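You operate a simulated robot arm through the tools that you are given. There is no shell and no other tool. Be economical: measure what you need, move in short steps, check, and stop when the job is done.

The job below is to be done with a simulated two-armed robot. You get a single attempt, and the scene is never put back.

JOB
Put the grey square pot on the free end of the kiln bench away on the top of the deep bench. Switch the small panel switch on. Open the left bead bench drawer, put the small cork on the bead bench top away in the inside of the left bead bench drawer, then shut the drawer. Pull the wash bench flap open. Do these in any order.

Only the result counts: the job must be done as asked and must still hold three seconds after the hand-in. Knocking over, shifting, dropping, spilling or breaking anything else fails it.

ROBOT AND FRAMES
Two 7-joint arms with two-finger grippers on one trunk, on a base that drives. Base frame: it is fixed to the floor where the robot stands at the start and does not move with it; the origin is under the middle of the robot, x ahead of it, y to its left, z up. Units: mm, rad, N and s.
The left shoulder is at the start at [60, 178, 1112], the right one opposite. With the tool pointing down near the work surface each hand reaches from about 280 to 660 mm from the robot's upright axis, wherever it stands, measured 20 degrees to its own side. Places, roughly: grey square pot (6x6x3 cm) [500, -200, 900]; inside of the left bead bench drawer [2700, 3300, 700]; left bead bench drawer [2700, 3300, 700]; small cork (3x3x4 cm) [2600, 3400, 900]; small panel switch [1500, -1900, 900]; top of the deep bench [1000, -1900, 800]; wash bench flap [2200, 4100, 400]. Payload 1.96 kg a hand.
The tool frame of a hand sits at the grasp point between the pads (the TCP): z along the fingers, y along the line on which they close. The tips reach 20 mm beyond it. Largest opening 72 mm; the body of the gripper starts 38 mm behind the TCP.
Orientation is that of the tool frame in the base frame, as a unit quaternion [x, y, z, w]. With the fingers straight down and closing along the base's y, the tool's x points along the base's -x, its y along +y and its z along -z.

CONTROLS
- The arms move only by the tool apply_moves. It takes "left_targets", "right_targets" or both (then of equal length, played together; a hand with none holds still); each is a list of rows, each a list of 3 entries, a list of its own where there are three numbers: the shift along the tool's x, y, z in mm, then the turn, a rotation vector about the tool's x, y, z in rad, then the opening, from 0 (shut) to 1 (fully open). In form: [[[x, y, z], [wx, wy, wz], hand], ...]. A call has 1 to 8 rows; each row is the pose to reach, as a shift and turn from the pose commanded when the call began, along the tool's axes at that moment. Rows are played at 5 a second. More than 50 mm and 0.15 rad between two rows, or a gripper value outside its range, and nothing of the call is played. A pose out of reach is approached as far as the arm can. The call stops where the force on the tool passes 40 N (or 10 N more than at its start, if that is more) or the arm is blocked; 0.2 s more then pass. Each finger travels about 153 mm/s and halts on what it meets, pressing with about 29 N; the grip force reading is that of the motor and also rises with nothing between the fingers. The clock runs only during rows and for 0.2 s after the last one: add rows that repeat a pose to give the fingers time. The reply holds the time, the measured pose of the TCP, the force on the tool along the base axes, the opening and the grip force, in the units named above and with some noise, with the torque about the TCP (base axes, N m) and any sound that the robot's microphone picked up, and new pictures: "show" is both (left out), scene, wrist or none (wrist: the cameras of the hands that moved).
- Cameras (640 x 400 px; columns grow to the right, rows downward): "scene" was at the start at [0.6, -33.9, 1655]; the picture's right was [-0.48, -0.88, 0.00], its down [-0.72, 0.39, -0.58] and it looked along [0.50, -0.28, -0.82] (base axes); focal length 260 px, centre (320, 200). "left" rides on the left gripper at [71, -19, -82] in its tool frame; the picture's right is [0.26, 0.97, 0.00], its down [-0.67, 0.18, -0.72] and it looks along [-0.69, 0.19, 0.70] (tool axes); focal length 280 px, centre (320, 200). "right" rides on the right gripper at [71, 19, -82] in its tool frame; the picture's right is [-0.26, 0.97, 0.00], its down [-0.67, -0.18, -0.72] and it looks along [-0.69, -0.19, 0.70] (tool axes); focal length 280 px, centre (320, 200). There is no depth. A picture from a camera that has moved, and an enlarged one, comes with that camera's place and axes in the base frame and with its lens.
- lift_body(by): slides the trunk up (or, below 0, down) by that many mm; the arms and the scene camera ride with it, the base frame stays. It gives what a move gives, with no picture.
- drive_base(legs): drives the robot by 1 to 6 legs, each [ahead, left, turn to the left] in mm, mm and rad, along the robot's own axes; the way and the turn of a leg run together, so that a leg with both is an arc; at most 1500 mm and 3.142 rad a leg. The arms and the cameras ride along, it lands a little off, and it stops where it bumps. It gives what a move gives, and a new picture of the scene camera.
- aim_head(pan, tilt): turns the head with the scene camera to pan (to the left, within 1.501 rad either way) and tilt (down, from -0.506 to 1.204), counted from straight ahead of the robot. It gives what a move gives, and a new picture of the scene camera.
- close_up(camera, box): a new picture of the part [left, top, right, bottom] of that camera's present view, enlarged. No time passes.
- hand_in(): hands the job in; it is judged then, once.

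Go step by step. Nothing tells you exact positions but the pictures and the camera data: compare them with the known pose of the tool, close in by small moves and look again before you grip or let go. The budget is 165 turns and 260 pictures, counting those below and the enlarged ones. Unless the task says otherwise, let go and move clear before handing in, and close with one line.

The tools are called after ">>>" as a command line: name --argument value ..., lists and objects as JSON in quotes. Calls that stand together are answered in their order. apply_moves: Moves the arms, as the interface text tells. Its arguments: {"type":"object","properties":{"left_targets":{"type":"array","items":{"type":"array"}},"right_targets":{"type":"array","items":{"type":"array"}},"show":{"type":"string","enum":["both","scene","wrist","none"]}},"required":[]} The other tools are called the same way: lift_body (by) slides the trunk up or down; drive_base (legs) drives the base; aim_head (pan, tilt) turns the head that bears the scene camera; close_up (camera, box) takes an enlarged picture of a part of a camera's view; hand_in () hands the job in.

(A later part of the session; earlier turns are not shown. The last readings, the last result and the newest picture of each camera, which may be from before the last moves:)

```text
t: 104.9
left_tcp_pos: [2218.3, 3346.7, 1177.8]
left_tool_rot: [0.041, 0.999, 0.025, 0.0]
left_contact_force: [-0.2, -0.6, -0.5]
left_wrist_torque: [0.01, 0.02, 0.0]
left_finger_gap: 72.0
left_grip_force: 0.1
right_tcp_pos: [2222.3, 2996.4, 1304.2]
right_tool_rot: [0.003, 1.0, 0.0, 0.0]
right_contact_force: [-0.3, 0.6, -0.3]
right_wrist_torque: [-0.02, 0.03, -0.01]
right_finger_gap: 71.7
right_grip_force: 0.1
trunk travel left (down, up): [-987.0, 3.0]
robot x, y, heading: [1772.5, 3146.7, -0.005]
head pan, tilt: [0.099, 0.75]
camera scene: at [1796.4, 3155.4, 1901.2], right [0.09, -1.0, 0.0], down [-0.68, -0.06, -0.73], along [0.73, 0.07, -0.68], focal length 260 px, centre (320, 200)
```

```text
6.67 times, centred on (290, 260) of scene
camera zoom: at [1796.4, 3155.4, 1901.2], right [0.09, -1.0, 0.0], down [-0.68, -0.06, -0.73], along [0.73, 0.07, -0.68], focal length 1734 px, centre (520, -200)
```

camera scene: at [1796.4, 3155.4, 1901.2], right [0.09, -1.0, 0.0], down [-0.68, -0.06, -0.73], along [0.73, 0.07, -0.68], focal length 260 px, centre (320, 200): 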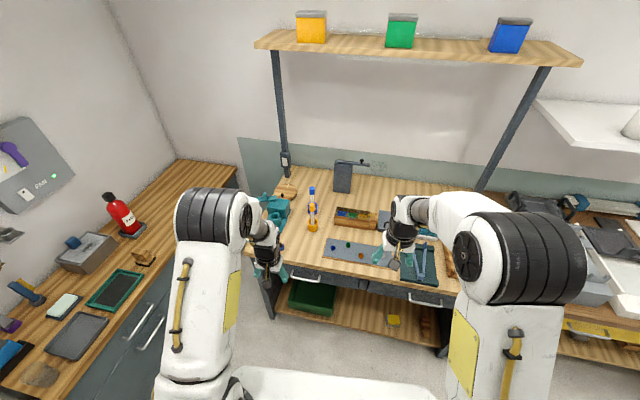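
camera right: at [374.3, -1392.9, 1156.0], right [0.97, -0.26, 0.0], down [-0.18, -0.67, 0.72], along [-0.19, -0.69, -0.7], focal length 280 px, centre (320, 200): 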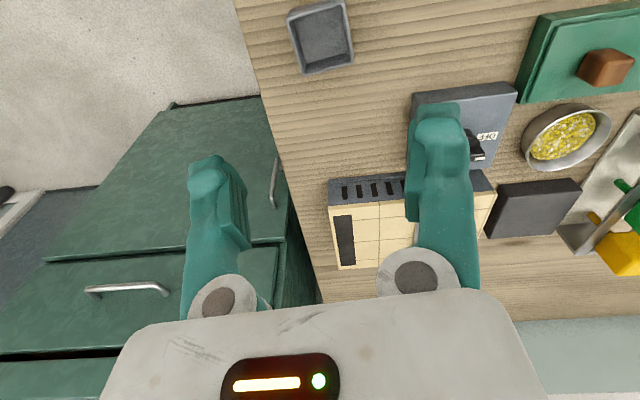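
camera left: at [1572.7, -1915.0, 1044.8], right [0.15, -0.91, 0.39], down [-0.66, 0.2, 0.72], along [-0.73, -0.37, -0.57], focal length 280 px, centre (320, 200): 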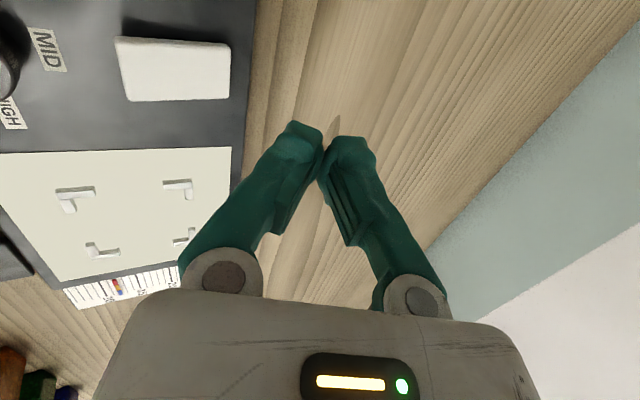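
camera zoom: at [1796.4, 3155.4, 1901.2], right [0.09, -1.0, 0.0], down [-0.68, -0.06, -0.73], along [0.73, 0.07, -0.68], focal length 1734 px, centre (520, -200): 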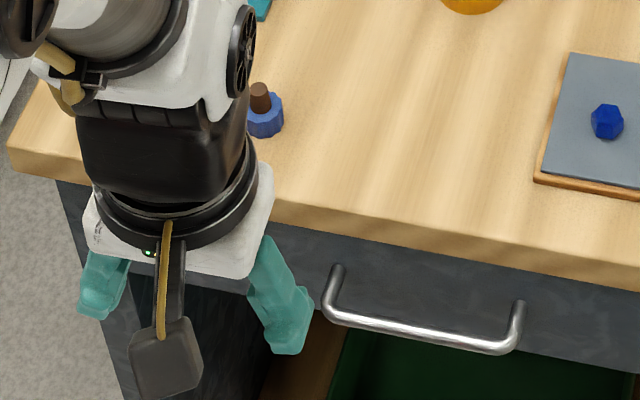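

The small cork, a brown stopper in a blue base, stands at about (2536, 3411, 887). The left drawer handle is a bar centred at about (2438, 3292, 782). I'll lower the trunk and turn the left hand to grip the bar from the front.

>>> lift_body --by -250

>>> apply_moves --left_targets '[[[0, 0, 0], [0, 0, 0.15], 1], [[0, 0, 0], [0, 0, 0.3], 1], [[0, 0, 0], [0, 0, 0.45], 1], [[0, 0, 0], [0, 0, 0.6], 1], [[0, 0, 0], [0, 0, 0.75], 1], [[0, 0, 0], [0, 0, 0.9], 1], [[0, 0, 0], [0, 0, 1.05], 1], [[0, 0, 0], [0, 0, 1.2], 1]]' --show "none"

>>> apply_moves --left_targets '[[[0, 0, 0], [0, 0, 0.15], 1], [[0, 0, 0], [0, 0, 0.3], 1]]' --show "wrist"

```text
t: 107.4
left_tcp_pos: [2218.5, 3347.8, 929.1]
left_tool_rot: [0.042, 0.999, 0.025, 0.0]
left_contact_force: [-0.1, -0.1, -0.7]
left_wrist_torque: [-0.03, -0.02, 0.0]
left_finger_gap: 72.0
left_grip_force: 0.1
right_tcp_pos: [2224.4, 2996.4, 1054.7]
right_tool_rot: [0.003, 1.0, 0.0, 0.0]
right_contact_force: [0.8, -0.3, -0.5]
right_wrist_torque: [0.0, -0.01, 0.01]
right_finger_gap: 71.9
right_grip_force: 0.1
trunk travel left (down, up): [-737.0, 253.0]
robot x, y, heading: [1773.6, 3147.7, -0.003]
head pan, tilt: [0.099, 0.75]
```

```text
t: 109.2
left_tcp_pos: [2218.7, 3346.1, 927.5]
left_tool_rot: [0.6, 0.8, 0.02, -0.013]
left_contact_force: [-0.7, -0.6, 0.2]
left_wrist_torque: [0.0, -0.01, -0.02]
left_finger_gap: 72.3
left_grip_force: 0.0
right_tcp_pos: [2223.6, 2995.5, 1054.2]
right_tool_rot: [0.003, 1.0, 0.0, 0.0]
right_contact_force: [0.6, -0.5, 0.3]
right_wrist_torque: [-0.01, -0.01, -0.02]
right_finger_gap: 72.1
right_grip_force: 0.0
trunk travel left (down, up): [-737.0, 253.0]
robot x, y, heading: [1774.0, 3145.7, -0.006]
head pan, tilt: [0.099, 0.75]
```

```text
t: 109.8
left_tcp_pos: [2218.6, 3346.4, 928.6]
left_tool_rot: [0.712, 0.702, 0.018, -0.017]
left_contact_force: [0.2, 0.3, -0.2]
left_wrist_torque: [0.03, 0.0, 0.01]
left_finger_gap: 72.0
left_grip_force: 0.1
right_tcp_pos: [2223.7, 2995.7, 1054.0]
right_tool_rot: [0.003, 1.0, 0.0, 0.0]
right_contact_force: [0.6, 0.1, 1.3]
right_wrist_torque: [0.01, -0.01, -0.01]
right_finger_gap: 72.2
right_grip_force: 0.0
trunk travel left (down, up): [-737.0, 253.0]
robot x, y, heading: [1774.2, 3146.3, -0.01]
head pan, tilt: [0.099, 0.75]
camera left: at [2199.9, 3414.7, 1012.4], right [0.97, 0.25, 0.01], down [0.17, -0.71, 0.68], along [0.18, -0.66, -0.73], focal length 280 px, centre (320, 200)
```

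left: 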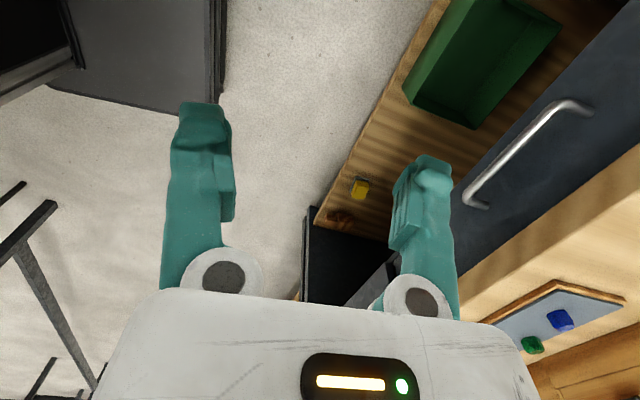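

>>> apply_moves --left_targets '[[[-7, 20, 10], [-0.15, 0, 0], 1], [[-14, 40, 20], [-0.3, 0, 0], 1], [[-20, 60, 35], [-0.45, 0, 0], 1], [[-27, 80, 55], [-0.6, 0, 0], 1], [[-34, 100, 75], [-0.75, 0, 0], 1], [[-40, 120, 95], [-0.9, 0, 0], 1], [[-47, 135, 115], [-1.05, 0, 0], 1], [[-54, 145, 138], [-1.2, 0, 0], 1]]' --show "both"

```text
t: 111.6
left_tcp_pos: [2364.3, 3296.9, 788.2]
left_tool_rot: [0.597, 0.569, 0.411, 0.39]
left_contact_force: [-0.2, 0.5, -0.3]
left_wrist_torque: [0.0, -0.02, 0.0]
left_finger_gap: 71.8
left_grip_force: 0.0
right_tcp_pos: [2224.0, 2996.4, 1053.9]
right_tool_rot: [0.002, 1.0, 0.0, 0.0]
right_contact_force: [0.2, -0.7, -0.5]
right_wrist_torque: [0.03, 0.02, 0.05]
right_finger_gap: 71.9
right_grip_force: 0.1
trunk travel left (down, up): [-737.0, 253.0]
robot x, y, heading: [1778.0, 3150.0, -0.001]
head pan, tilt: [0.099, 0.75]
camera scene: at [1797.1, 3155.9, 1651.2], right [0.09, -1.0, 0.0], down [-0.68, -0.06, -0.73], along [0.73, 0.07, -0.68], focal length 260 px, centre (320, 200)
camera left: at [2281.3, 3369.4, 801.4], right [0.35, 0.21, 0.91], down [-0.61, -0.69, 0.39], along [0.71, -0.7, -0.11], focal length 280 px, centre (320, 200)
```

scene: 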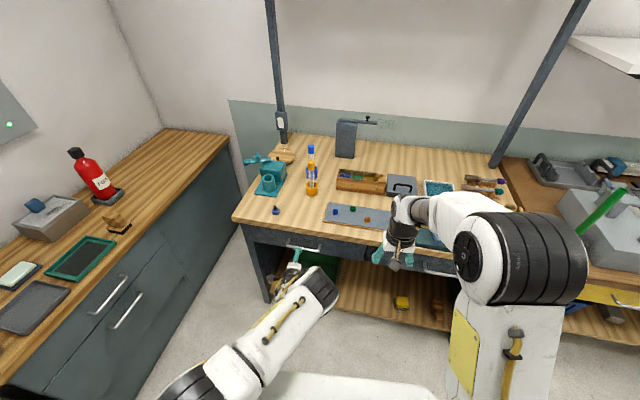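
left: 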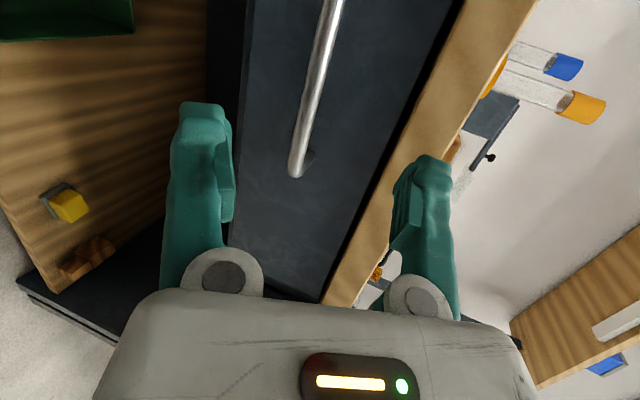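

>>> close_up --camera "scene" --box '[240, 200, 368, 280]'

```text
5.00 times, centred on (304, 240) of scene
camera zoom: at [1797.1, 3155.9, 1651.2], right [0.09, -1.0, 0.0], down [-0.68, -0.06, -0.73], along [0.73, 0.07, -0.68], focal length 1301 px, centre (400, 0)
```

zoom: 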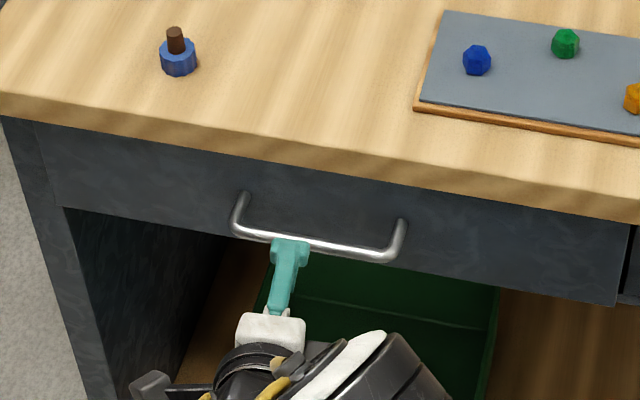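

The bar is at about (2454, 3291, 752), straight ahead along the tool axis. I'll advance with the hand partly open and look before gripping.

>>> apply_moves --left_targets '[[[-2, -1, 30], [0, 0, 0], 0.7], [[-4, -2, 60], [0, 0, 0], 0.7], [[-5, -2, 75], [0, 0, 0], 0.7], [[-5, -2, 84], [0, 0, 0], 0.7]]' --show "wrist"

>>> close_up --camera "scene" --box '[240, 200, 368, 280]'

```text
t: 112.6
left_tcp_pos: [2441.3, 3294.1, 756.1]
left_tool_rot: [0.596, 0.569, 0.412, 0.389]
left_contact_force: [0.7, -0.2, -0.7]
left_wrist_torque: [-0.01, -0.01, -0.03]
left_finger_gap: 50.5
left_grip_force: 0.1
right_tcp_pos: [2223.7, 2996.2, 1054.2]
right_tool_rot: [0.003, 1.0, 0.0, 0.0]
right_contact_force: [0.7, -0.2, 0.4]
right_wrist_torque: [0.01, -0.05, -0.04]
right_finger_gap: 71.7
right_grip_force: 0.0
trunk travel left (down, up): [-737.0, 253.0]
robot x, y, heading: [1775.1, 3150.1, -0.006]
head pan, tilt: [0.099, 0.75]
camera left: at [2358.6, 3365.6, 769.3], right [0.35, 0.21, 0.91], down [-0.61, -0.69, 0.4], along [0.71, -0.69, -0.11], focal length 280 px, centre (320, 200)
```

left: 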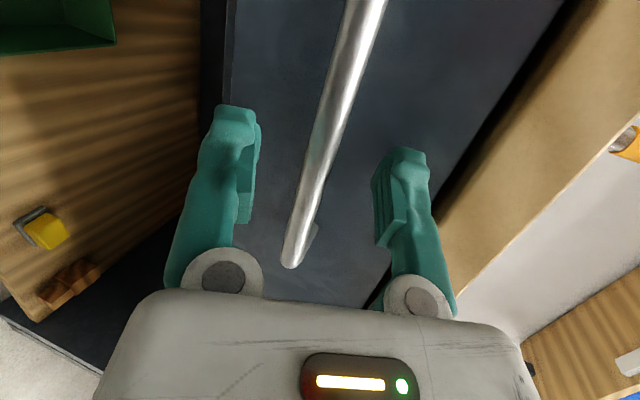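

```text
5.00 times, centred on (304, 240) of scene
camera zoom: at [1796.8, 3155.8, 1651.1], right [0.09, -1.0, 0.0], down [-0.68, -0.06, -0.73], along [0.73, 0.07, -0.68], focal length 1301 px, centre (400, 0)
```

zoom: 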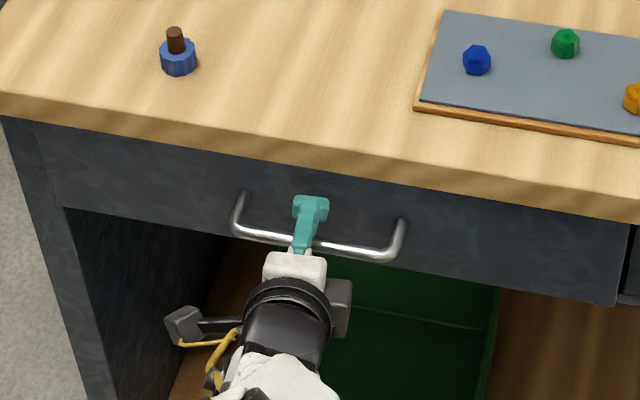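

The bar lies between the fingers, so I'll close on it.

>>> apply_moves --left_targets '[[[0, 0, 0], [0, 0, 0], 0.3], [[0, 0, 0], [0, 0, 0], 0.05], [[0, 0, 0], [0, 0, 0], 0.0]]' --show "wrist"

```text
t: 113.4
left_tcp_pos: [2440.3, 3294.9, 755.5]
left_tool_rot: [0.597, 0.57, 0.411, 0.388]
left_contact_force: [-0.5, -0.3, -2.2]
left_wrist_torque: [-0.01, -0.02, -0.03]
left_finger_gap: 10.9
left_grip_force: 38.5
right_tcp_pos: [2223.9, 2995.9, 1055.0]
right_tool_rot: [0.001, 1.0, 0.0, 0.0]
right_contact_force: [-0.7, -0.4, -0.3]
right_wrist_torque: [0.04, 0.04, -0.06]
right_finger_gap: 72.1
right_grip_force: 0.1
trunk travel left (down, up): [-737.0, 253.0]
robot x, y, heading: [1776.8, 3146.9, -0.005]
head pan, tilt: [0.099, 0.75]
camera left: at [2358.2, 3365.4, 769.3], right [0.35, 0.21, 0.91], down [-0.61, -0.69, 0.4], along [0.71, -0.69, -0.11], focal length 280 px, centre (320, 200)
```

left: 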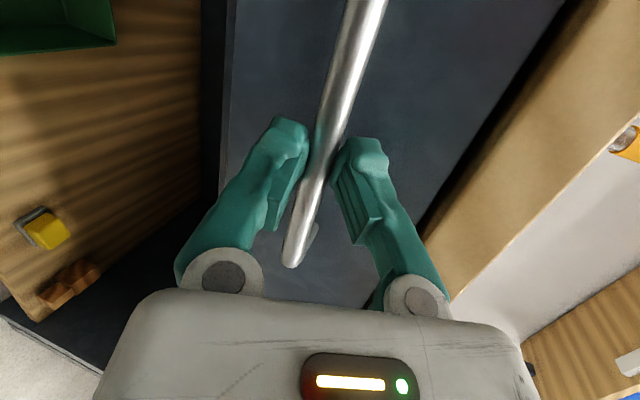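

The grip holds at 10.9 mm. I'll pull the drawer along its normal.

>>> apply_moves --left_targets '[[[2, -9, -23], [0, 0, 0], 0], [[4, -18, -46], [0, 0, 0], 0], [[7, -27, -70], [0, 0, 0], 0], [[9, -36, -93], [0, 0, 0], 0], [[11, -45, -116], [0, 0, 0], 0], [[13, -54, -140], [0, 0, 0], 0]]' --show "scene"

```text
t: 114.8
left_tcp_pos: [2290.6, 3312.7, 754.7]
left_tool_rot: [0.596, 0.571, 0.412, 0.386]
left_contact_force: [1.9, 20.3, 1.4]
left_wrist_torque: [0.13, 0.04, 0.27]
left_finger_gap: 11.1
left_grip_force: 38.0
right_tcp_pos: [2223.5, 2998.3, 1055.4]
right_tool_rot: [0.001, 1.0, -0.001, 0.0]
right_contact_force: [-0.5, 0.5, -1.2]
right_wrist_torque: [0.01, -0.02, -0.01]
right_finger_gap: 72.4
right_grip_force: 0.0
trunk travel left (down, up): [-737.0, 253.0]
robot x, y, heading: [1775.8, 3142.1, -0.01]
head pan, tilt: [0.099, 0.75]
camera scene: at [1796.0, 3159.4, 1651.2], right [0.09, -1.0, 0.0], down [-0.68, -0.07, -0.73], along [0.73, 0.07, -0.68], focal length 260 px, centre (320, 200)
```

scene: 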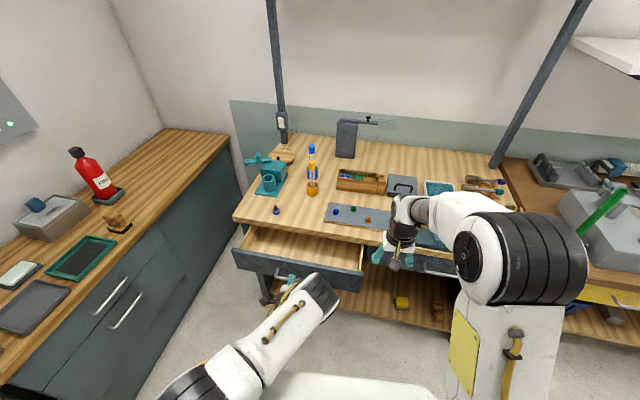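

The drawer is open by 150 mm. I'll pull it another 50 mm, following its slide a little more to the left.

>>> apply_moves --left_targets '[[[7, -9, -23], [0, 0, 0], 0], [[10, -18, -46], [0, 0, 0], 0]]' --show "none"

```text
t: 115.4
left_tcp_pos: [2241.2, 3318.0, 753.8]
left_tool_rot: [0.597, 0.57, 0.411, 0.387]
left_contact_force: [0.0, 5.1, -1.5]
left_wrist_torque: [-0.06, 0.05, -0.1]
left_finger_gap: 11.2
left_grip_force: 37.8
right_tcp_pos: [2224.1, 2995.7, 1053.3]
right_tool_rot: [0.003, 1.0, 0.0, 0.0]
right_contact_force: [-0.2, 0.8, 1.0]
right_wrist_torque: [0.01, -0.02, 0.0]
right_finger_gap: 71.9
right_grip_force: 0.1
trunk travel left (down, up): [-737.0, 253.0]
robot x, y, heading: [1778.0, 3146.1, -0.004]
head pan, tilt: [0.099, 0.75]
```

I'll open the fingers, back off the bar, then rise and bring the hand upright again.

>>> apply_moves --left_targets '[[[0, 0, 0], [0, 0, 0], 0.4], [[0, 0, 0], [0, 0, 0], 0.7], [[0, 0, -25], [0, 0, 0], 0.7], [[0, 0, -50], [0, 0, 0], 0.7]]' --show "none"

>>> apply_moves --left_targets '[[[0, 40, -10], [0.1, 0, 0], 0.7], [[0, 80, -20], [0.2, 0, 0], 0.7], [[0, 120, -30], [0.35, 0, 0], 0.7], [[0, 160, -40], [0.5, 0, 0], 0.7], [[0, 190, -50], [0.65, 0, 0], 0.7], [[0, 215, -60], [0.8, 0, 0], 0.7], [[0, 240, -60], [0.95, 0, 0], 0.7], [[0, 260, -60], [1.1, 0, 0], 0.7]]' --show "both"

```text
t: 116.4
left_tcp_pos: [2195.8, 3318.5, 773.1]
left_tool_rot: [0.596, 0.57, 0.412, 0.388]
left_contact_force: [1.1, 0.6, -0.9]
left_wrist_torque: [-0.04, -0.01, -0.01]
left_finger_gap: 50.5
left_grip_force: 0.1
right_tcp_pos: [2223.2, 2996.3, 1054.7]
right_tool_rot: [0.003, 1.0, 0.0, -0.001]
right_contact_force: [0.0, 0.2, -0.9]
right_wrist_torque: [-0.02, 0.03, 0.02]
right_finger_gap: 72.1
right_grip_force: 0.0
trunk travel left (down, up): [-737.0, 253.0]
robot x, y, heading: [1778.6, 3147.0, -0.003]
head pan, tilt: [0.099, 0.75]
```

```text
t: 118.2
left_tcp_pos: [2234.0, 3303.2, 1038.5]
left_tool_rot: [0.712, 0.7, 0.053, 0.019]
left_contact_force: [-0.9, -0.1, -0.3]
left_wrist_torque: [-0.03, 0.01, -0.03]
left_finger_gap: 50.6
left_grip_force: 0.0
right_tcp_pos: [2223.9, 2995.9, 1054.9]
right_tool_rot: [0.003, 1.0, 0.001, 0.0]
right_contact_force: [0.2, -1.1, 0.2]
right_wrist_torque: [0.03, -0.01, 0.0]
right_finger_gap: 71.9
right_grip_force: 0.0
trunk travel left (down, up): [-737.0, 253.0]
robot x, y, heading: [1777.8, 3145.7, -0.006]
head pan, tilt: [0.099, 0.75]
camera scene: at [1797.2, 3154.8, 1651.1], right [0.09, -1.0, 0.0], down [-0.68, -0.06, -0.73], along [0.73, 0.07, -0.68], focal length 260 px, centre (320, 200)
camera left: at [2207.3, 3372.7, 1120.9], right [0.96, 0.24, 0.11], down [0.1, -0.71, 0.7], along [0.25, -0.66, -0.71], focal length 280 px, centre (320, 200)
```

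scene: 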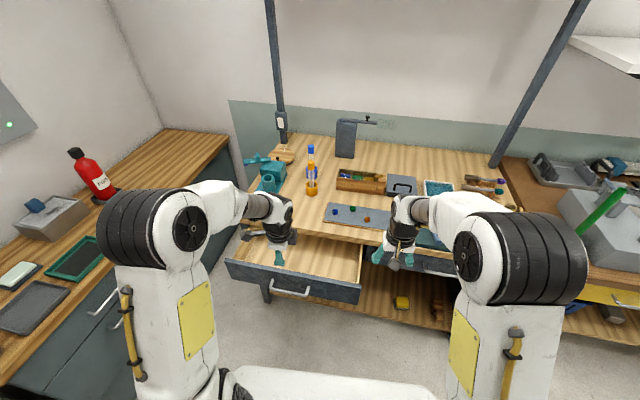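
left: 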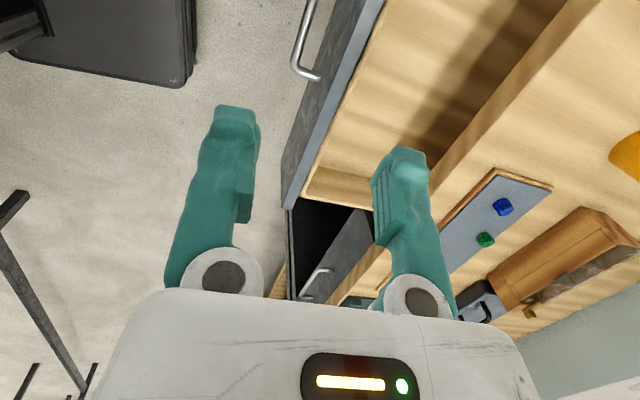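

The drawer stays open. I'll drive forward and a little left so the left hand can reach the cork.

>>> drive_base --legs '[[170, 45, 0]]'

>>> close_up --camera "scene" --box '[200, 180, 360, 280]'

```text
t: 119.7
left_tcp_pos: [2403.9, 3349.5, 1038.9]
left_tool_rot: [0.71, 0.701, 0.054, 0.019]
left_contact_force: [0.6, -0.3, 0.4]
left_wrist_torque: [-0.01, -0.01, -0.03]
left_finger_gap: 50.3
left_grip_force: 0.1
right_tcp_pos: [2394.4, 3042.2, 1055.3]
right_tool_rot: [0.002, 1.0, 0.001, 0.0]
right_contact_force: [0.2, 0.0, 0.8]
right_wrist_torque: [0.01, 0.02, 0.02]
right_finger_gap: 71.9
right_grip_force: 0.1
trunk travel left (down, up): [-737.0, 253.0]
robot x, y, heading: [1946.9, 3190.5, -0.003]
head pan, tilt: [0.099, 0.75]
camera scene: at [1966.5, 3199.6, 1651.2], right [0.09, -1.0, 0.0], down [-0.68, -0.06, -0.73], along [0.73, 0.07, -0.68], focal length 260 px, centre (320, 200)
```

scene: 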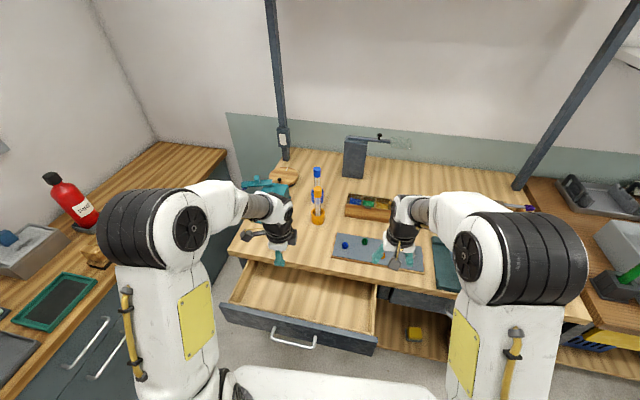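

```text
4.00 times, centred on (280, 230) of scene
camera zoom: at [1966.5, 3199.6, 1651.2], right [0.09, -1.0, 0.0], down [-0.68, -0.06, -0.73], along [0.73, 0.07, -0.68], focal length 1041 px, centre (480, 80)
```

zoom: 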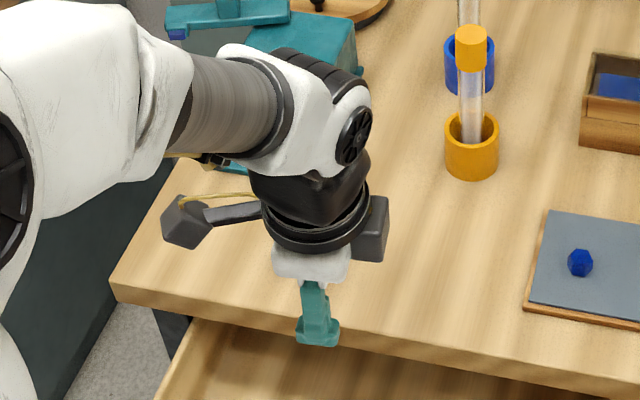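

>>> apply_moves --left_targets '[[[16, 33, 16], [0, 0, 0], 0.8], [[32, 67, 33], [0, 0, 0], 0.9], [[48, 100, 50], [0, 0, 0], 1], [[63, 134, 66], [0, 0, 0], 1]]' --show "both"

```text
t: 120.7
left_tcp_pos: [2546.3, 3414.8, 987.2]
left_tool_rot: [0.711, 0.701, 0.053, 0.017]
left_contact_force: [0.5, 0.6, 0.1]
left_wrist_torque: [0.0, 0.0, 0.04]
left_finger_gap: 72.0
left_grip_force: 0.1
right_tcp_pos: [2393.4, 3041.1, 1052.7]
right_tool_rot: [0.002, 1.0, 0.0, -0.001]
right_contact_force: [-0.7, -0.3, 0.2]
right_wrist_torque: [0.01, 0.01, -0.03]
right_finger_gap: 72.0
right_grip_force: 0.1
trunk travel left (down, up): [-737.0, 253.0]
robot x, y, heading: [1948.3, 3189.4, -0.008]
head pan, tilt: [0.099, 0.75]
camera scene: at [1968.7, 3200.4, 1651.1], right [0.09, -1.0, 0.0], down [-0.68, -0.07, -0.73], along [0.73, 0.07, -0.68], focal length 260 px, centre (320, 200)
camera left: at [2519.3, 3482.3, 1070.0], right [0.96, 0.25, 0.11], down [0.1, -0.71, 0.7], along [0.25, -0.66, -0.71], focal length 280 px, centre (320, 200)
```

scene: 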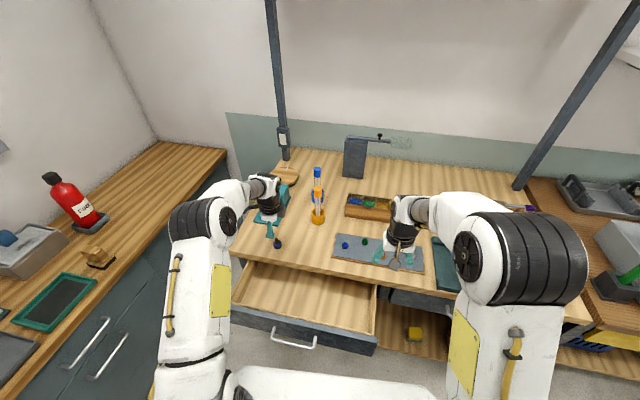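
left: 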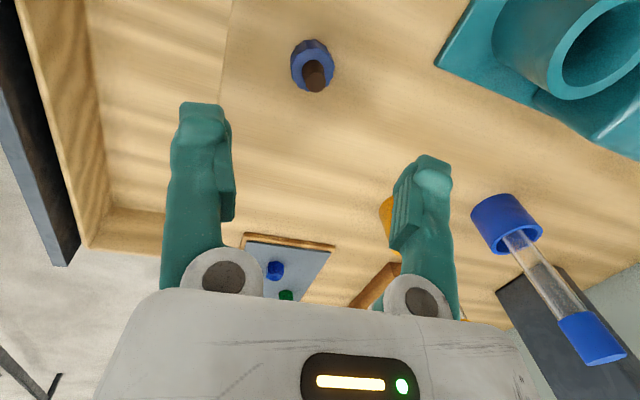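

The cork's blue base is at about (2553, 3418), with the bench top at z≈852. I'll bring the hand upright and descend part way.

>>> apply_moves --left_targets '[[[0, 2, 25], [0.05, -0.03, 0], 1], [[0, 0, 50], [0.1, -0.05, 0], 1], [[0, -1, 72], [0.1, -0.05, 0], 1]]' --show "both"

>>> close_up --camera "scene" --box '[238, 210, 318, 260]'

```text
t: 121.5
left_tcp_pos: [2550.1, 3416.8, 953.4]
left_tool_rot: [0.712, 0.702, 0.016, 0.009]
left_contact_force: [-1.1, 0.5, 0.4]
left_wrist_torque: [-0.02, 0.02, -0.01]
left_finger_gap: 72.0
left_grip_force: 0.0
left hand out of reach, approached as far as the arm can: row 2, 3
right_tcp_pos: [2393.7, 3041.2, 1054.3]
right_tool_rot: [0.002, 1.0, 0.0, 0.001]
right_contact_force: [0.7, 0.0, 0.4]
right_wrist_torque: [-0.02, 0.01, -0.01]
right_finger_gap: 72.2
right_grip_force: 0.1
trunk travel left (down, up): [-737.0, 253.0]
robot x, y, heading: [1949.1, 3190.8, -0.011]
head pan, tilt: [0.099, 0.75]
camera scene: at [1965.9, 3200.8, 1651.2], right [0.09, -1.0, 0.0], down [-0.68, -0.07, -0.73], along [0.73, 0.07, -0.68], focal length 260 px, centre (320, 200)
camera left: at [2528.1, 3487.1, 1034.1], right [0.97, 0.25, 0.03], down [0.15, -0.68, 0.72], along [0.2, -0.69, -0.7], focal length 280 px, centre (320, 200)
```

scene: 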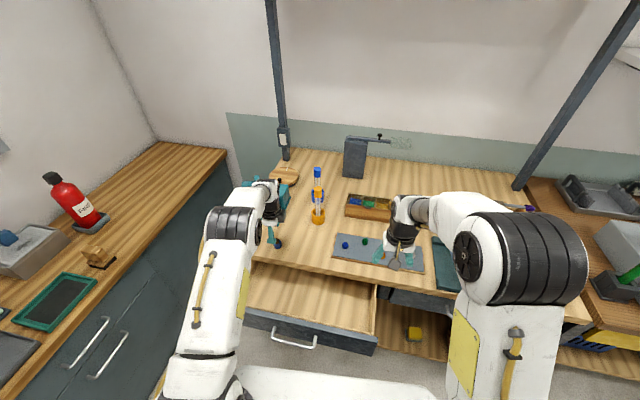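
left: 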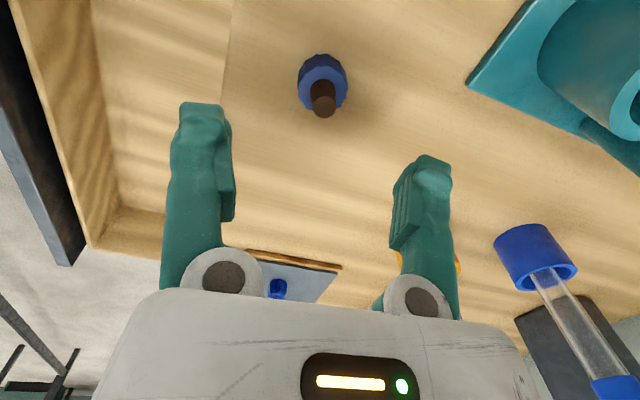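

```text
8.00 times, centred on (278, 235) of scene
camera zoom: at [1965.9, 3200.8, 1651.2], right [0.09, -1.0, 0.0], down [-0.68, -0.07, -0.73], along [0.73, 0.07, -0.68], focal length 2081 px, centre (656, -80)
```

zoom: 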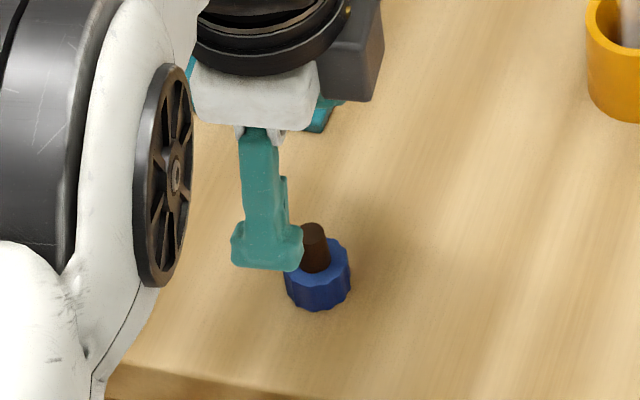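

The arm is at the edge of its reach again. I'll drive 60 mm closer; the fingertips stay well above the cork.

>>> drive_base --legs '[[60, 0, 0]]'

>>> apply_moves --left_targets '[[[0, -30, 0], [0, 0, 0], 1], [[0, -56, 0], [0, 0, 0], 1]]' --show "wrist"

```text
t: 122.5
left_tcp_pos: [2608.5, 3414.5, 953.8]
left_tool_rot: [0.712, 0.702, 0.015, 0.009]
left_contact_force: [-0.1, -1.0, 0.7]
left_wrist_torque: [0.0, 0.05, 0.07]
left_finger_gap: 72.0
left_grip_force: 0.1
right_tcp_pos: [2451.9, 3041.1, 1055.5]
right_tool_rot: [0.001, 1.0, 0.0, -0.001]
right_contact_force: [0.5, -0.2, 0.4]
right_wrist_torque: [0.05, 0.01, 0.01]
right_finger_gap: 72.1
right_grip_force: 0.1
trunk travel left (down, up): [-737.0, 253.0]
robot x, y, heading: [2005.4, 3188.5, -0.004]
head pan, tilt: [0.099, 0.75]
camera scene: at [2025.7, 3199.4, 1651.2], right [0.09, -1.0, 0.0], down [-0.68, -0.06, -0.73], along [0.73, 0.07, -0.68], focal length 260 px, centre (320, 200)
```

scene: 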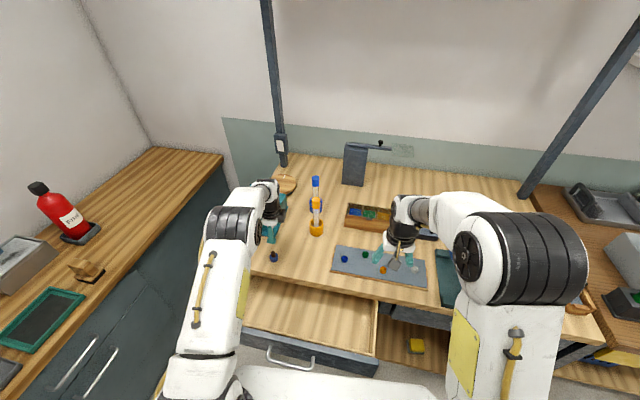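

```text
t: 123.1
left_tcp_pos: [2552.1, 3414.7, 950.5]
left_tool_rot: [0.712, 0.702, 0.015, 0.008]
left_contact_force: [0.1, 0.9, -0.6]
left_wrist_torque: [0.02, -0.02, 0.0]
left_finger_gap: 72.3
left_grip_force: 0.0
right_tcp_pos: [2452.9, 3041.6, 1054.3]
right_tool_rot: [0.002, 1.0, 0.001, 0.0]
right_contact_force: [-0.3, -0.7, 0.2]
right_wrist_torque: [0.02, 0.01, -0.01]
right_finger_gap: 71.7
right_grip_force: 0.1
trunk travel left (down, up): [-737.0, 253.0]
robot x, y, heading: [2003.0, 3190.6, -0.007]
head pan, tilt: [0.099, 0.75]
camera left: at [2531.5, 3486.9, 1032.5], right [0.97, 0.25, 0.03], down [0.15, -0.68, 0.71], along [0.2, -0.69, -0.7], focal length 280 px, centre (320, 200)
```

left: 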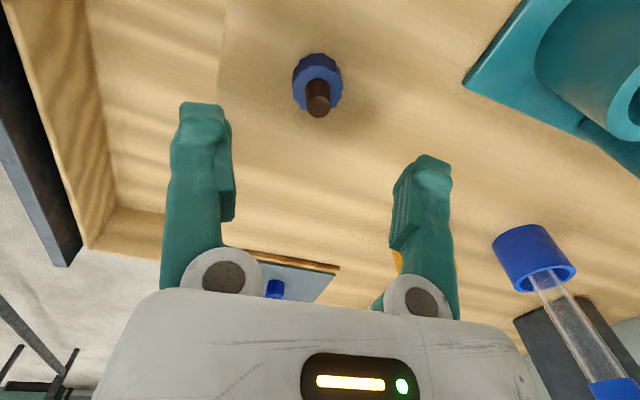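

>>> apply_moves --left_targets '[[[3, 0, 30], [0, 0, 0], 1], [[3, -1, 55], [0, 0, 0], 1], [[3, -1, 72], [0, 0, 0], 1]]' --show "both"

>>> close_up --camera "scene" --box '[238, 220, 318, 270]'

```text
t: 123.9
left_tcp_pos: [2554.5, 3419.5, 878.8]
left_tool_rot: [0.712, 0.702, 0.015, 0.009]
left_contact_force: [0.7, 0.2, 0.3]
left_wrist_torque: [-0.01, 0.05, 0.0]
left_finger_gap: 72.1
left_grip_force: 0.2
right_tcp_pos: [2453.5, 3039.8, 1053.3]
right_tool_rot: [0.003, 1.0, 0.0, 0.0]
right_contact_force: [0.7, -0.7, 1.0]
right_wrist_torque: [0.01, 0.01, -0.04]
right_finger_gap: 72.1
right_grip_force: 0.1
trunk travel left (down, up): [-737.0, 253.0]
robot x, y, heading: [2006.1, 3188.5, -0.004]
head pan, tilt: [0.099, 0.75]
camera scene: at [2026.1, 3199.6, 1651.2], right [0.09, -1.0, 0.0], down [-0.68, -0.06, -0.73], along [0.73, 0.07, -0.68], focal length 260 px, centre (320, 200)
camera left: at [2533.2, 3490.6, 959.5], right [0.97, 0.25, 0.03], down [0.15, -0.68, 0.71], along [0.2, -0.69, -0.7], focal length 280 px, centre (320, 200)
```

scene: 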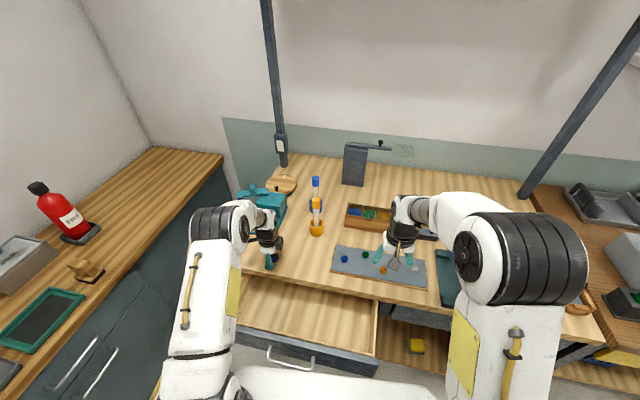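
left: 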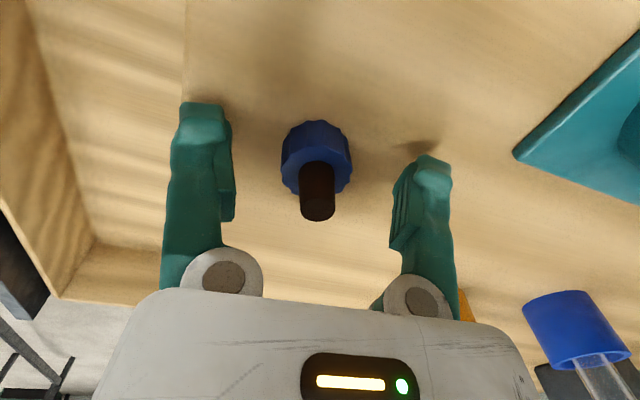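

```text
8.00 times, centred on (278, 245) of scene
camera zoom: at [2026.1, 3199.6, 1651.2], right [0.09, -1.0, 0.0], down [-0.68, -0.06, -0.73], along [0.73, 0.07, -0.68], focal length 2081 px, centre (656, -160)
```

zoom: 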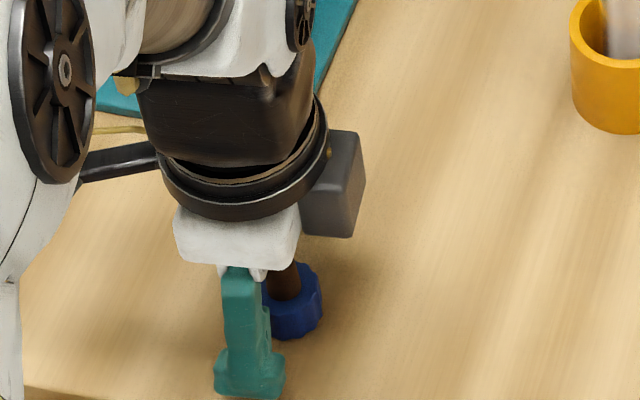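

The cork sits between the fingers, perhaps 3 mm off sideways. I'll nudge over and close.

>>> apply_moves --left_targets '[[[-3, 0, 1], [0, 0, 0], 1], [[-3, 0, 1], [0, 0, 0], 0.6], [[-3, 0, 1], [0, 0, 0], 0.3], [[-3, 0, 1], [0, 0, 0], 0.2]]' --show "wrist"

```text
t: 124.9
left_tcp_pos: [2554.3, 3416.7, 877.2]
left_tool_rot: [0.712, 0.702, 0.014, 0.009]
left_contact_force: [0.4, 0.1, -0.5]
left_wrist_torque: [-0.01, 0.0, 0.0]
left_finger_gap: 25.5
left_grip_force: 28.9
right_tcp_pos: [2454.2, 3040.5, 1054.8]
right_tool_rot: [0.002, 1.0, 0.0, 0.0]
right_contact_force: [0.6, -0.6, -0.3]
right_wrist_torque: [0.02, -0.02, 0.0]
right_finger_gap: 72.1
right_grip_force: 0.0
trunk travel left (down, up): [-737.0, 253.0]
robot x, y, heading: [2007.8, 3192.9, -0.007]
head pan, tilt: [0.099, 0.75]
camera left: at [2533.4, 3487.4, 959.0], right [0.97, 0.25, 0.03], down [0.15, -0.68, 0.71], along [0.2, -0.69, -0.7], focal length 280 px, centre (320, 200)
```

left: 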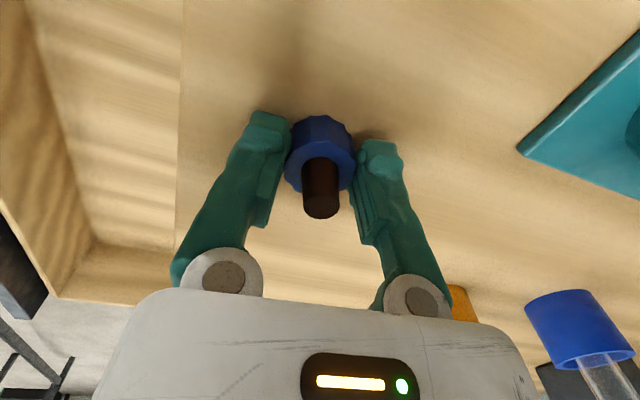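

The cork is held at 25.5 mm. I'll lift it and carry it over the open drawer.

>>> apply_moves --left_targets '[[[0, 0, -40], [0, 0, 0], 0.2], [[0, 0, -80], [0, 0, 0], 0.2], [[-17, -34, -95], [0, 0, 0], 0.2], [[-34, -68, -95], [0, 0, 0], 0.2], [[-52, -102, -95], [0, 0, 0], 0.2], [[-70, -136, -95], [0, 0, 0], 0.2], [[-87, -169, -95], [0, 0, 0], 0.2]]' --show "both"

```text
t: 126.5
left_tcp_pos: [2379.2, 3330.7, 967.3]
left_tool_rot: [0.712, 0.702, 0.015, 0.007]
left_contact_force: [0.5, -0.1, -0.4]
left_wrist_torque: [0.01, -0.02, -0.01]
left_finger_gap: 26.7
left_grip_force: 28.7
right_tcp_pos: [2452.3, 3041.1, 1053.8]
right_tool_rot: [0.001, 1.0, 0.0, 0.001]
right_contact_force: [-0.4, -0.5, 0.6]
right_wrist_torque: [-0.01, -0.04, 0.02]
right_finger_gap: 71.8
right_grip_force: 0.1
trunk travel left (down, up): [-737.0, 253.0]
robot x, y, heading: [2007.6, 3190.2, -0.007]
head pan, tilt: [0.099, 0.75]
camera scene: at [2025.0, 3198.8, 1651.2], right [0.09, -1.0, 0.0], down [-0.68, -0.06, -0.73], along [0.73, 0.07, -0.68], focal length 260 px, centre (320, 200)
camera left: at [2358.4, 3402.1, 1048.0], right [0.97, 0.25, 0.04], down [0.15, -0.68, 0.71], along [0.2, -0.69, -0.7], focal length 280 px, centre (320, 200)
```

scene: 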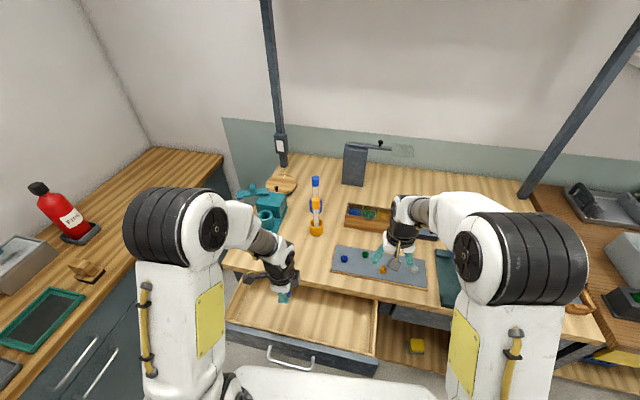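
left: 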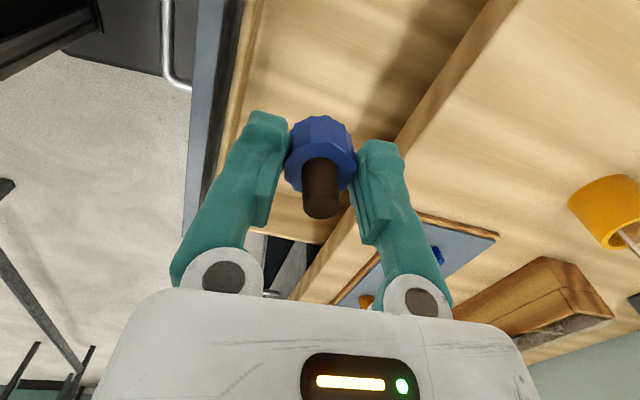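

>>> apply_moves --left_targets '[[[0, 0, 45], [0, 0, 0], 0.2], [[0, 0, 90], [0, 0, 0], 0.2], [[0, 0, 130], [0, 0, 0], 0.2], [[0, 0, 165], [0, 0, 0], 0.2]]' --show "both"

```text
t: 127.5
left_tcp_pos: [2386.2, 3332.7, 799.3]
left_tool_rot: [0.712, 0.702, 0.014, 0.009]
left_contact_force: [0.4, -0.3, -1.6]
left_wrist_torque: [0.04, 0.0, 0.02]
left_finger_gap: 26.8
left_grip_force: 28.8
right_tcp_pos: [2453.8, 3042.1, 1053.7]
right_tool_rot: [0.002, 1.0, 0.0, 0.0]
right_contact_force: [0.2, 0.2, -0.5]
right_wrist_torque: [0.02, 0.01, 0.02]
right_finger_gap: 71.8
right_grip_force: 0.1
trunk travel left (down, up): [-737.0, 253.0]
robot x, y, heading: [2005.7, 3190.8, -0.006]
head pan, tilt: [0.099, 0.75]
camera scene: at [2027.1, 3199.4, 1651.2], right [0.09, -1.0, 0.0], down [-0.68, -0.06, -0.73], along [0.73, 0.07, -0.68], focal length 260 px, centre (320, 200)
camera left: at [2365.5, 3404.3, 881.3], right [0.97, 0.25, 0.03], down [0.15, -0.68, 0.71], along [0.2, -0.69, -0.7], focal length 280 px, centre (320, 200)
```

scene: 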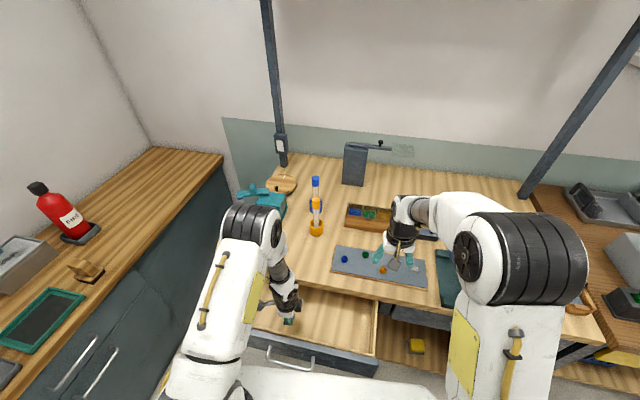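
left: 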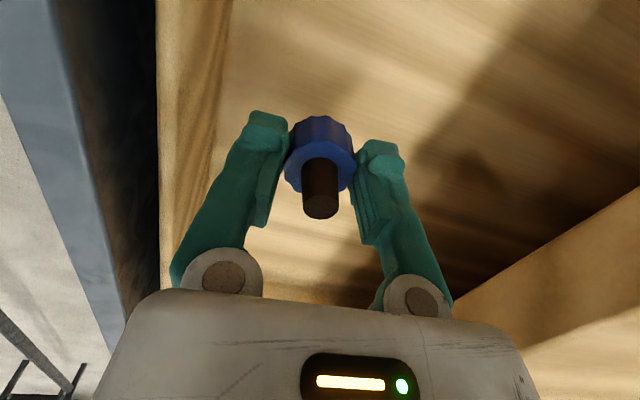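

It's inside the drawer opening. I'll keep lowering until the cork touches the floor.

>>> apply_moves --left_targets '[[[0, 0, 20], [0, 0, 0], 0.2], [[0, 0, 30], [0, 0, 0], 0.2], [[0, 0, 36], [0, 0, 0], 0.2], [[0, 0, 42], [0, 0, 0], 0.2], [[0, 0, 48], [0, 0, 0], 0.2]]' --show "wrist"

```text
t: 128.7
left_tcp_pos: [2389.1, 3333.1, 753.2]
left_tool_rot: [0.712, 0.702, 0.015, 0.008]
left_contact_force: [0.7, -0.3, -0.4]
left_wrist_torque: [0.0, 0.04, 0.04]
left_finger_gap: 26.5
left_grip_force: 28.6
right_tcp_pos: [2453.8, 3039.6, 1054.3]
right_tool_rot: [0.002, 1.0, 0.001, 0.0]
right_contact_force: [-0.4, -0.4, -0.8]
right_wrist_torque: [-0.03, -0.01, 0.01]
right_finger_gap: 72.1
right_grip_force: 0.0
trunk travel left (down, up): [-737.0, 253.0]
robot x, y, heading: [2007.7, 3194.2, 0.0]
head pan, tilt: [0.099, 0.75]
camera left: at [2367.0, 3404.1, 834.3], right [0.97, 0.25, 0.03], down [0.15, -0.68, 0.71], along [0.2, -0.69, -0.7], focal length 280 px, centre (320, 200)
```

left: 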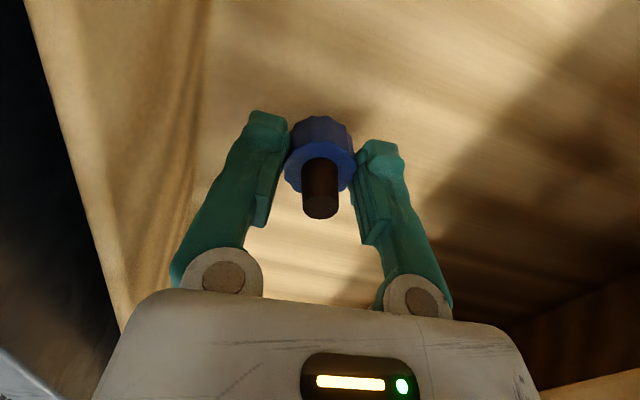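

>>> apply_moves --left_targets '[[[0, 0, 5], [0, 0, 0], 0.2], [[0, 0, 10], [0, 0, 0], 0.2], [[0, 0, 15], [0, 0, 0], 0.2], [[0, 0, 20], [0, 0, 0], 0.2], [[0, 0, 25], [0, 0, 0], 0.2]]' --show "wrist"

```text
t: 129.9
left_tcp_pos: [2388.8, 3334.4, 728.5]
left_tool_rot: [0.712, 0.702, 0.016, 0.008]
left_contact_force: [-0.5, -0.5, 0.3]
left_wrist_torque: [-0.01, -0.01, -0.02]
left_finger_gap: 26.7
left_grip_force: 29.1
right_tcp_pos: [2452.6, 3041.4, 1054.4]
right_tool_rot: [0.002, 1.0, 0.001, 0.0]
right_contact_force: [-0.3, -1.1, 0.3]
right_wrist_torque: [0.01, 0.02, 0.0]
right_finger_gap: 72.0
right_grip_force: 0.0
trunk travel left (down, up): [-737.0, 253.0]
robot x, y, heading: [2007.3, 3190.6, -0.008]
head pan, tilt: [0.099, 0.75]
camera left: at [2368.2, 3404.4, 809.6], right [0.97, 0.25, 0.03], down [0.15, -0.68, 0.71], along [0.2, -0.69, -0.7], focal length 280 px, centre (320, 200)
```

left: 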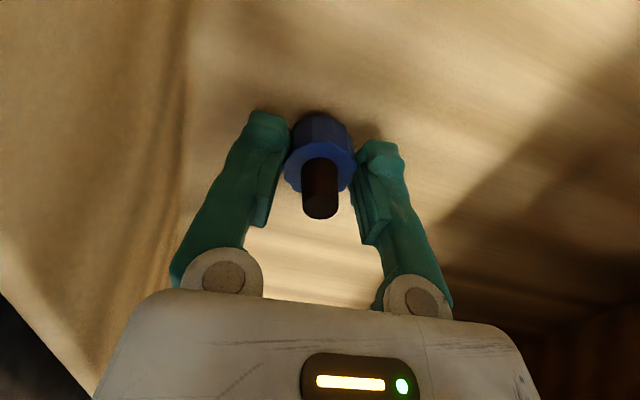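

>>> apply_moves --left_targets '[[[0, 0, 4], [0, 0, 0], 0.2], [[0, 0, 8], [0, 0, 0], 0.2], [[0, 0, 12], [0, 0, 0], 0.2], [[0, 0, 16], [0, 0, 0], 0.2], [[0, 0, 20], [0, 0, 0], 0.2]]' --show "wrist"

```text
t: 131.0
left_tcp_pos: [2393.2, 3332.8, 713.9]
left_tool_rot: [0.712, 0.702, 0.017, 0.01]
left_contact_force: [1.0, 0.2, 23.5]
left_wrist_torque: [0.02, 0.19, -0.01]
left_finger_gap: 26.9
left_grip_force: 28.7
right_tcp_pos: [2451.7, 3040.4, 1055.1]
right_tool_rot: [0.002, 1.0, 0.0, 0.001]
right_contact_force: [0.6, 0.2, -0.4]
right_wrist_torque: [-0.01, 0.0, -0.03]
right_finger_gap: 71.8
right_grip_force: 0.1
trunk travel left (down, up): [-737.0, 253.0]
robot x, y, heading: [2005.4, 3193.9, -0.005]
head pan, tilt: [0.099, 0.75]
stopped in row 5 (left hand): the force on the tool passed its limit at 56 N (the readings are from after the stop); the commanded pose is now the measured one
camera left: at [2369.6, 3403.6, 794.6], right [0.97, 0.25, 0.04], down [0.15, -0.68, 0.72], along [0.2, -0.69, -0.7], focal length 280 px, centre (320, 200)
```

left: 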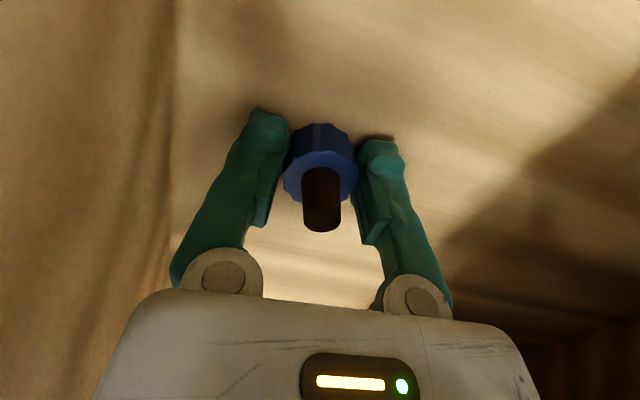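

The cork is on the drawer floor. I'll ease up slightly, open and rise straight out.

>>> apply_moves --left_targets '[[[0, 0, -2], [0, 0, 0], 0.45], [[0, 0, -2], [0, 0, 0], 0.8], [[0, 0, -2], [0, 0, 0], 0.8], [[0, 0, -45], [0, 0, 0], 0.8], [[0, 0, -90], [0, 0, 0], 0.8], [[0, 0, -135], [0, 0, 0], 0.8], [[0, 0, -180], [0, 0, 0], 0.8], [[0, 0, -225], [0, 0, 0], 0.8]]' --show "wrist"

```text
t: 132.8
left_tcp_pos: [2381.1, 3331.1, 938.6]
left_tool_rot: [0.712, 0.702, 0.015, 0.01]
left_contact_force: [0.2, -1.2, 0.2]
left_wrist_torque: [-0.02, -0.01, 0.0]
left_finger_gap: 57.8
left_grip_force: 0.1
right_tcp_pos: [2453.4, 3040.4, 1053.8]
right_tool_rot: [0.002, 1.0, 0.0, 0.001]
right_contact_force: [0.6, 0.3, 0.4]
right_wrist_torque: [0.01, 0.02, -0.03]
right_finger_gap: 71.9
right_grip_force: 0.1
trunk travel left (down, up): [-737.0, 253.0]
robot x, y, heading: [2009.9, 3188.9, -0.006]
head pan, tilt: [0.099, 0.75]
camera left: at [2360.3, 3402.2, 1019.0], right [0.97, 0.25, 0.04], down [0.15, -0.68, 0.72], along [0.2, -0.69, -0.7], focal length 280 px, centre (320, 200)
```

left: 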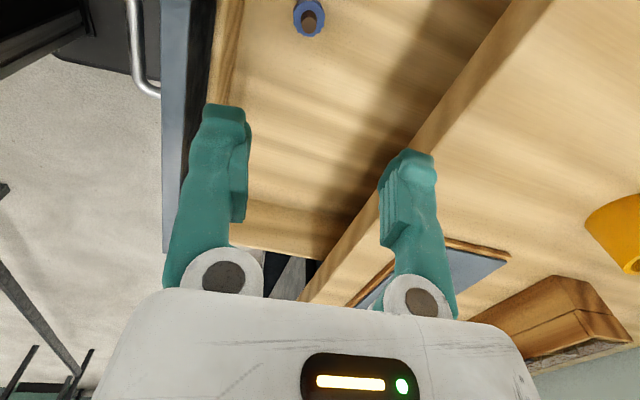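

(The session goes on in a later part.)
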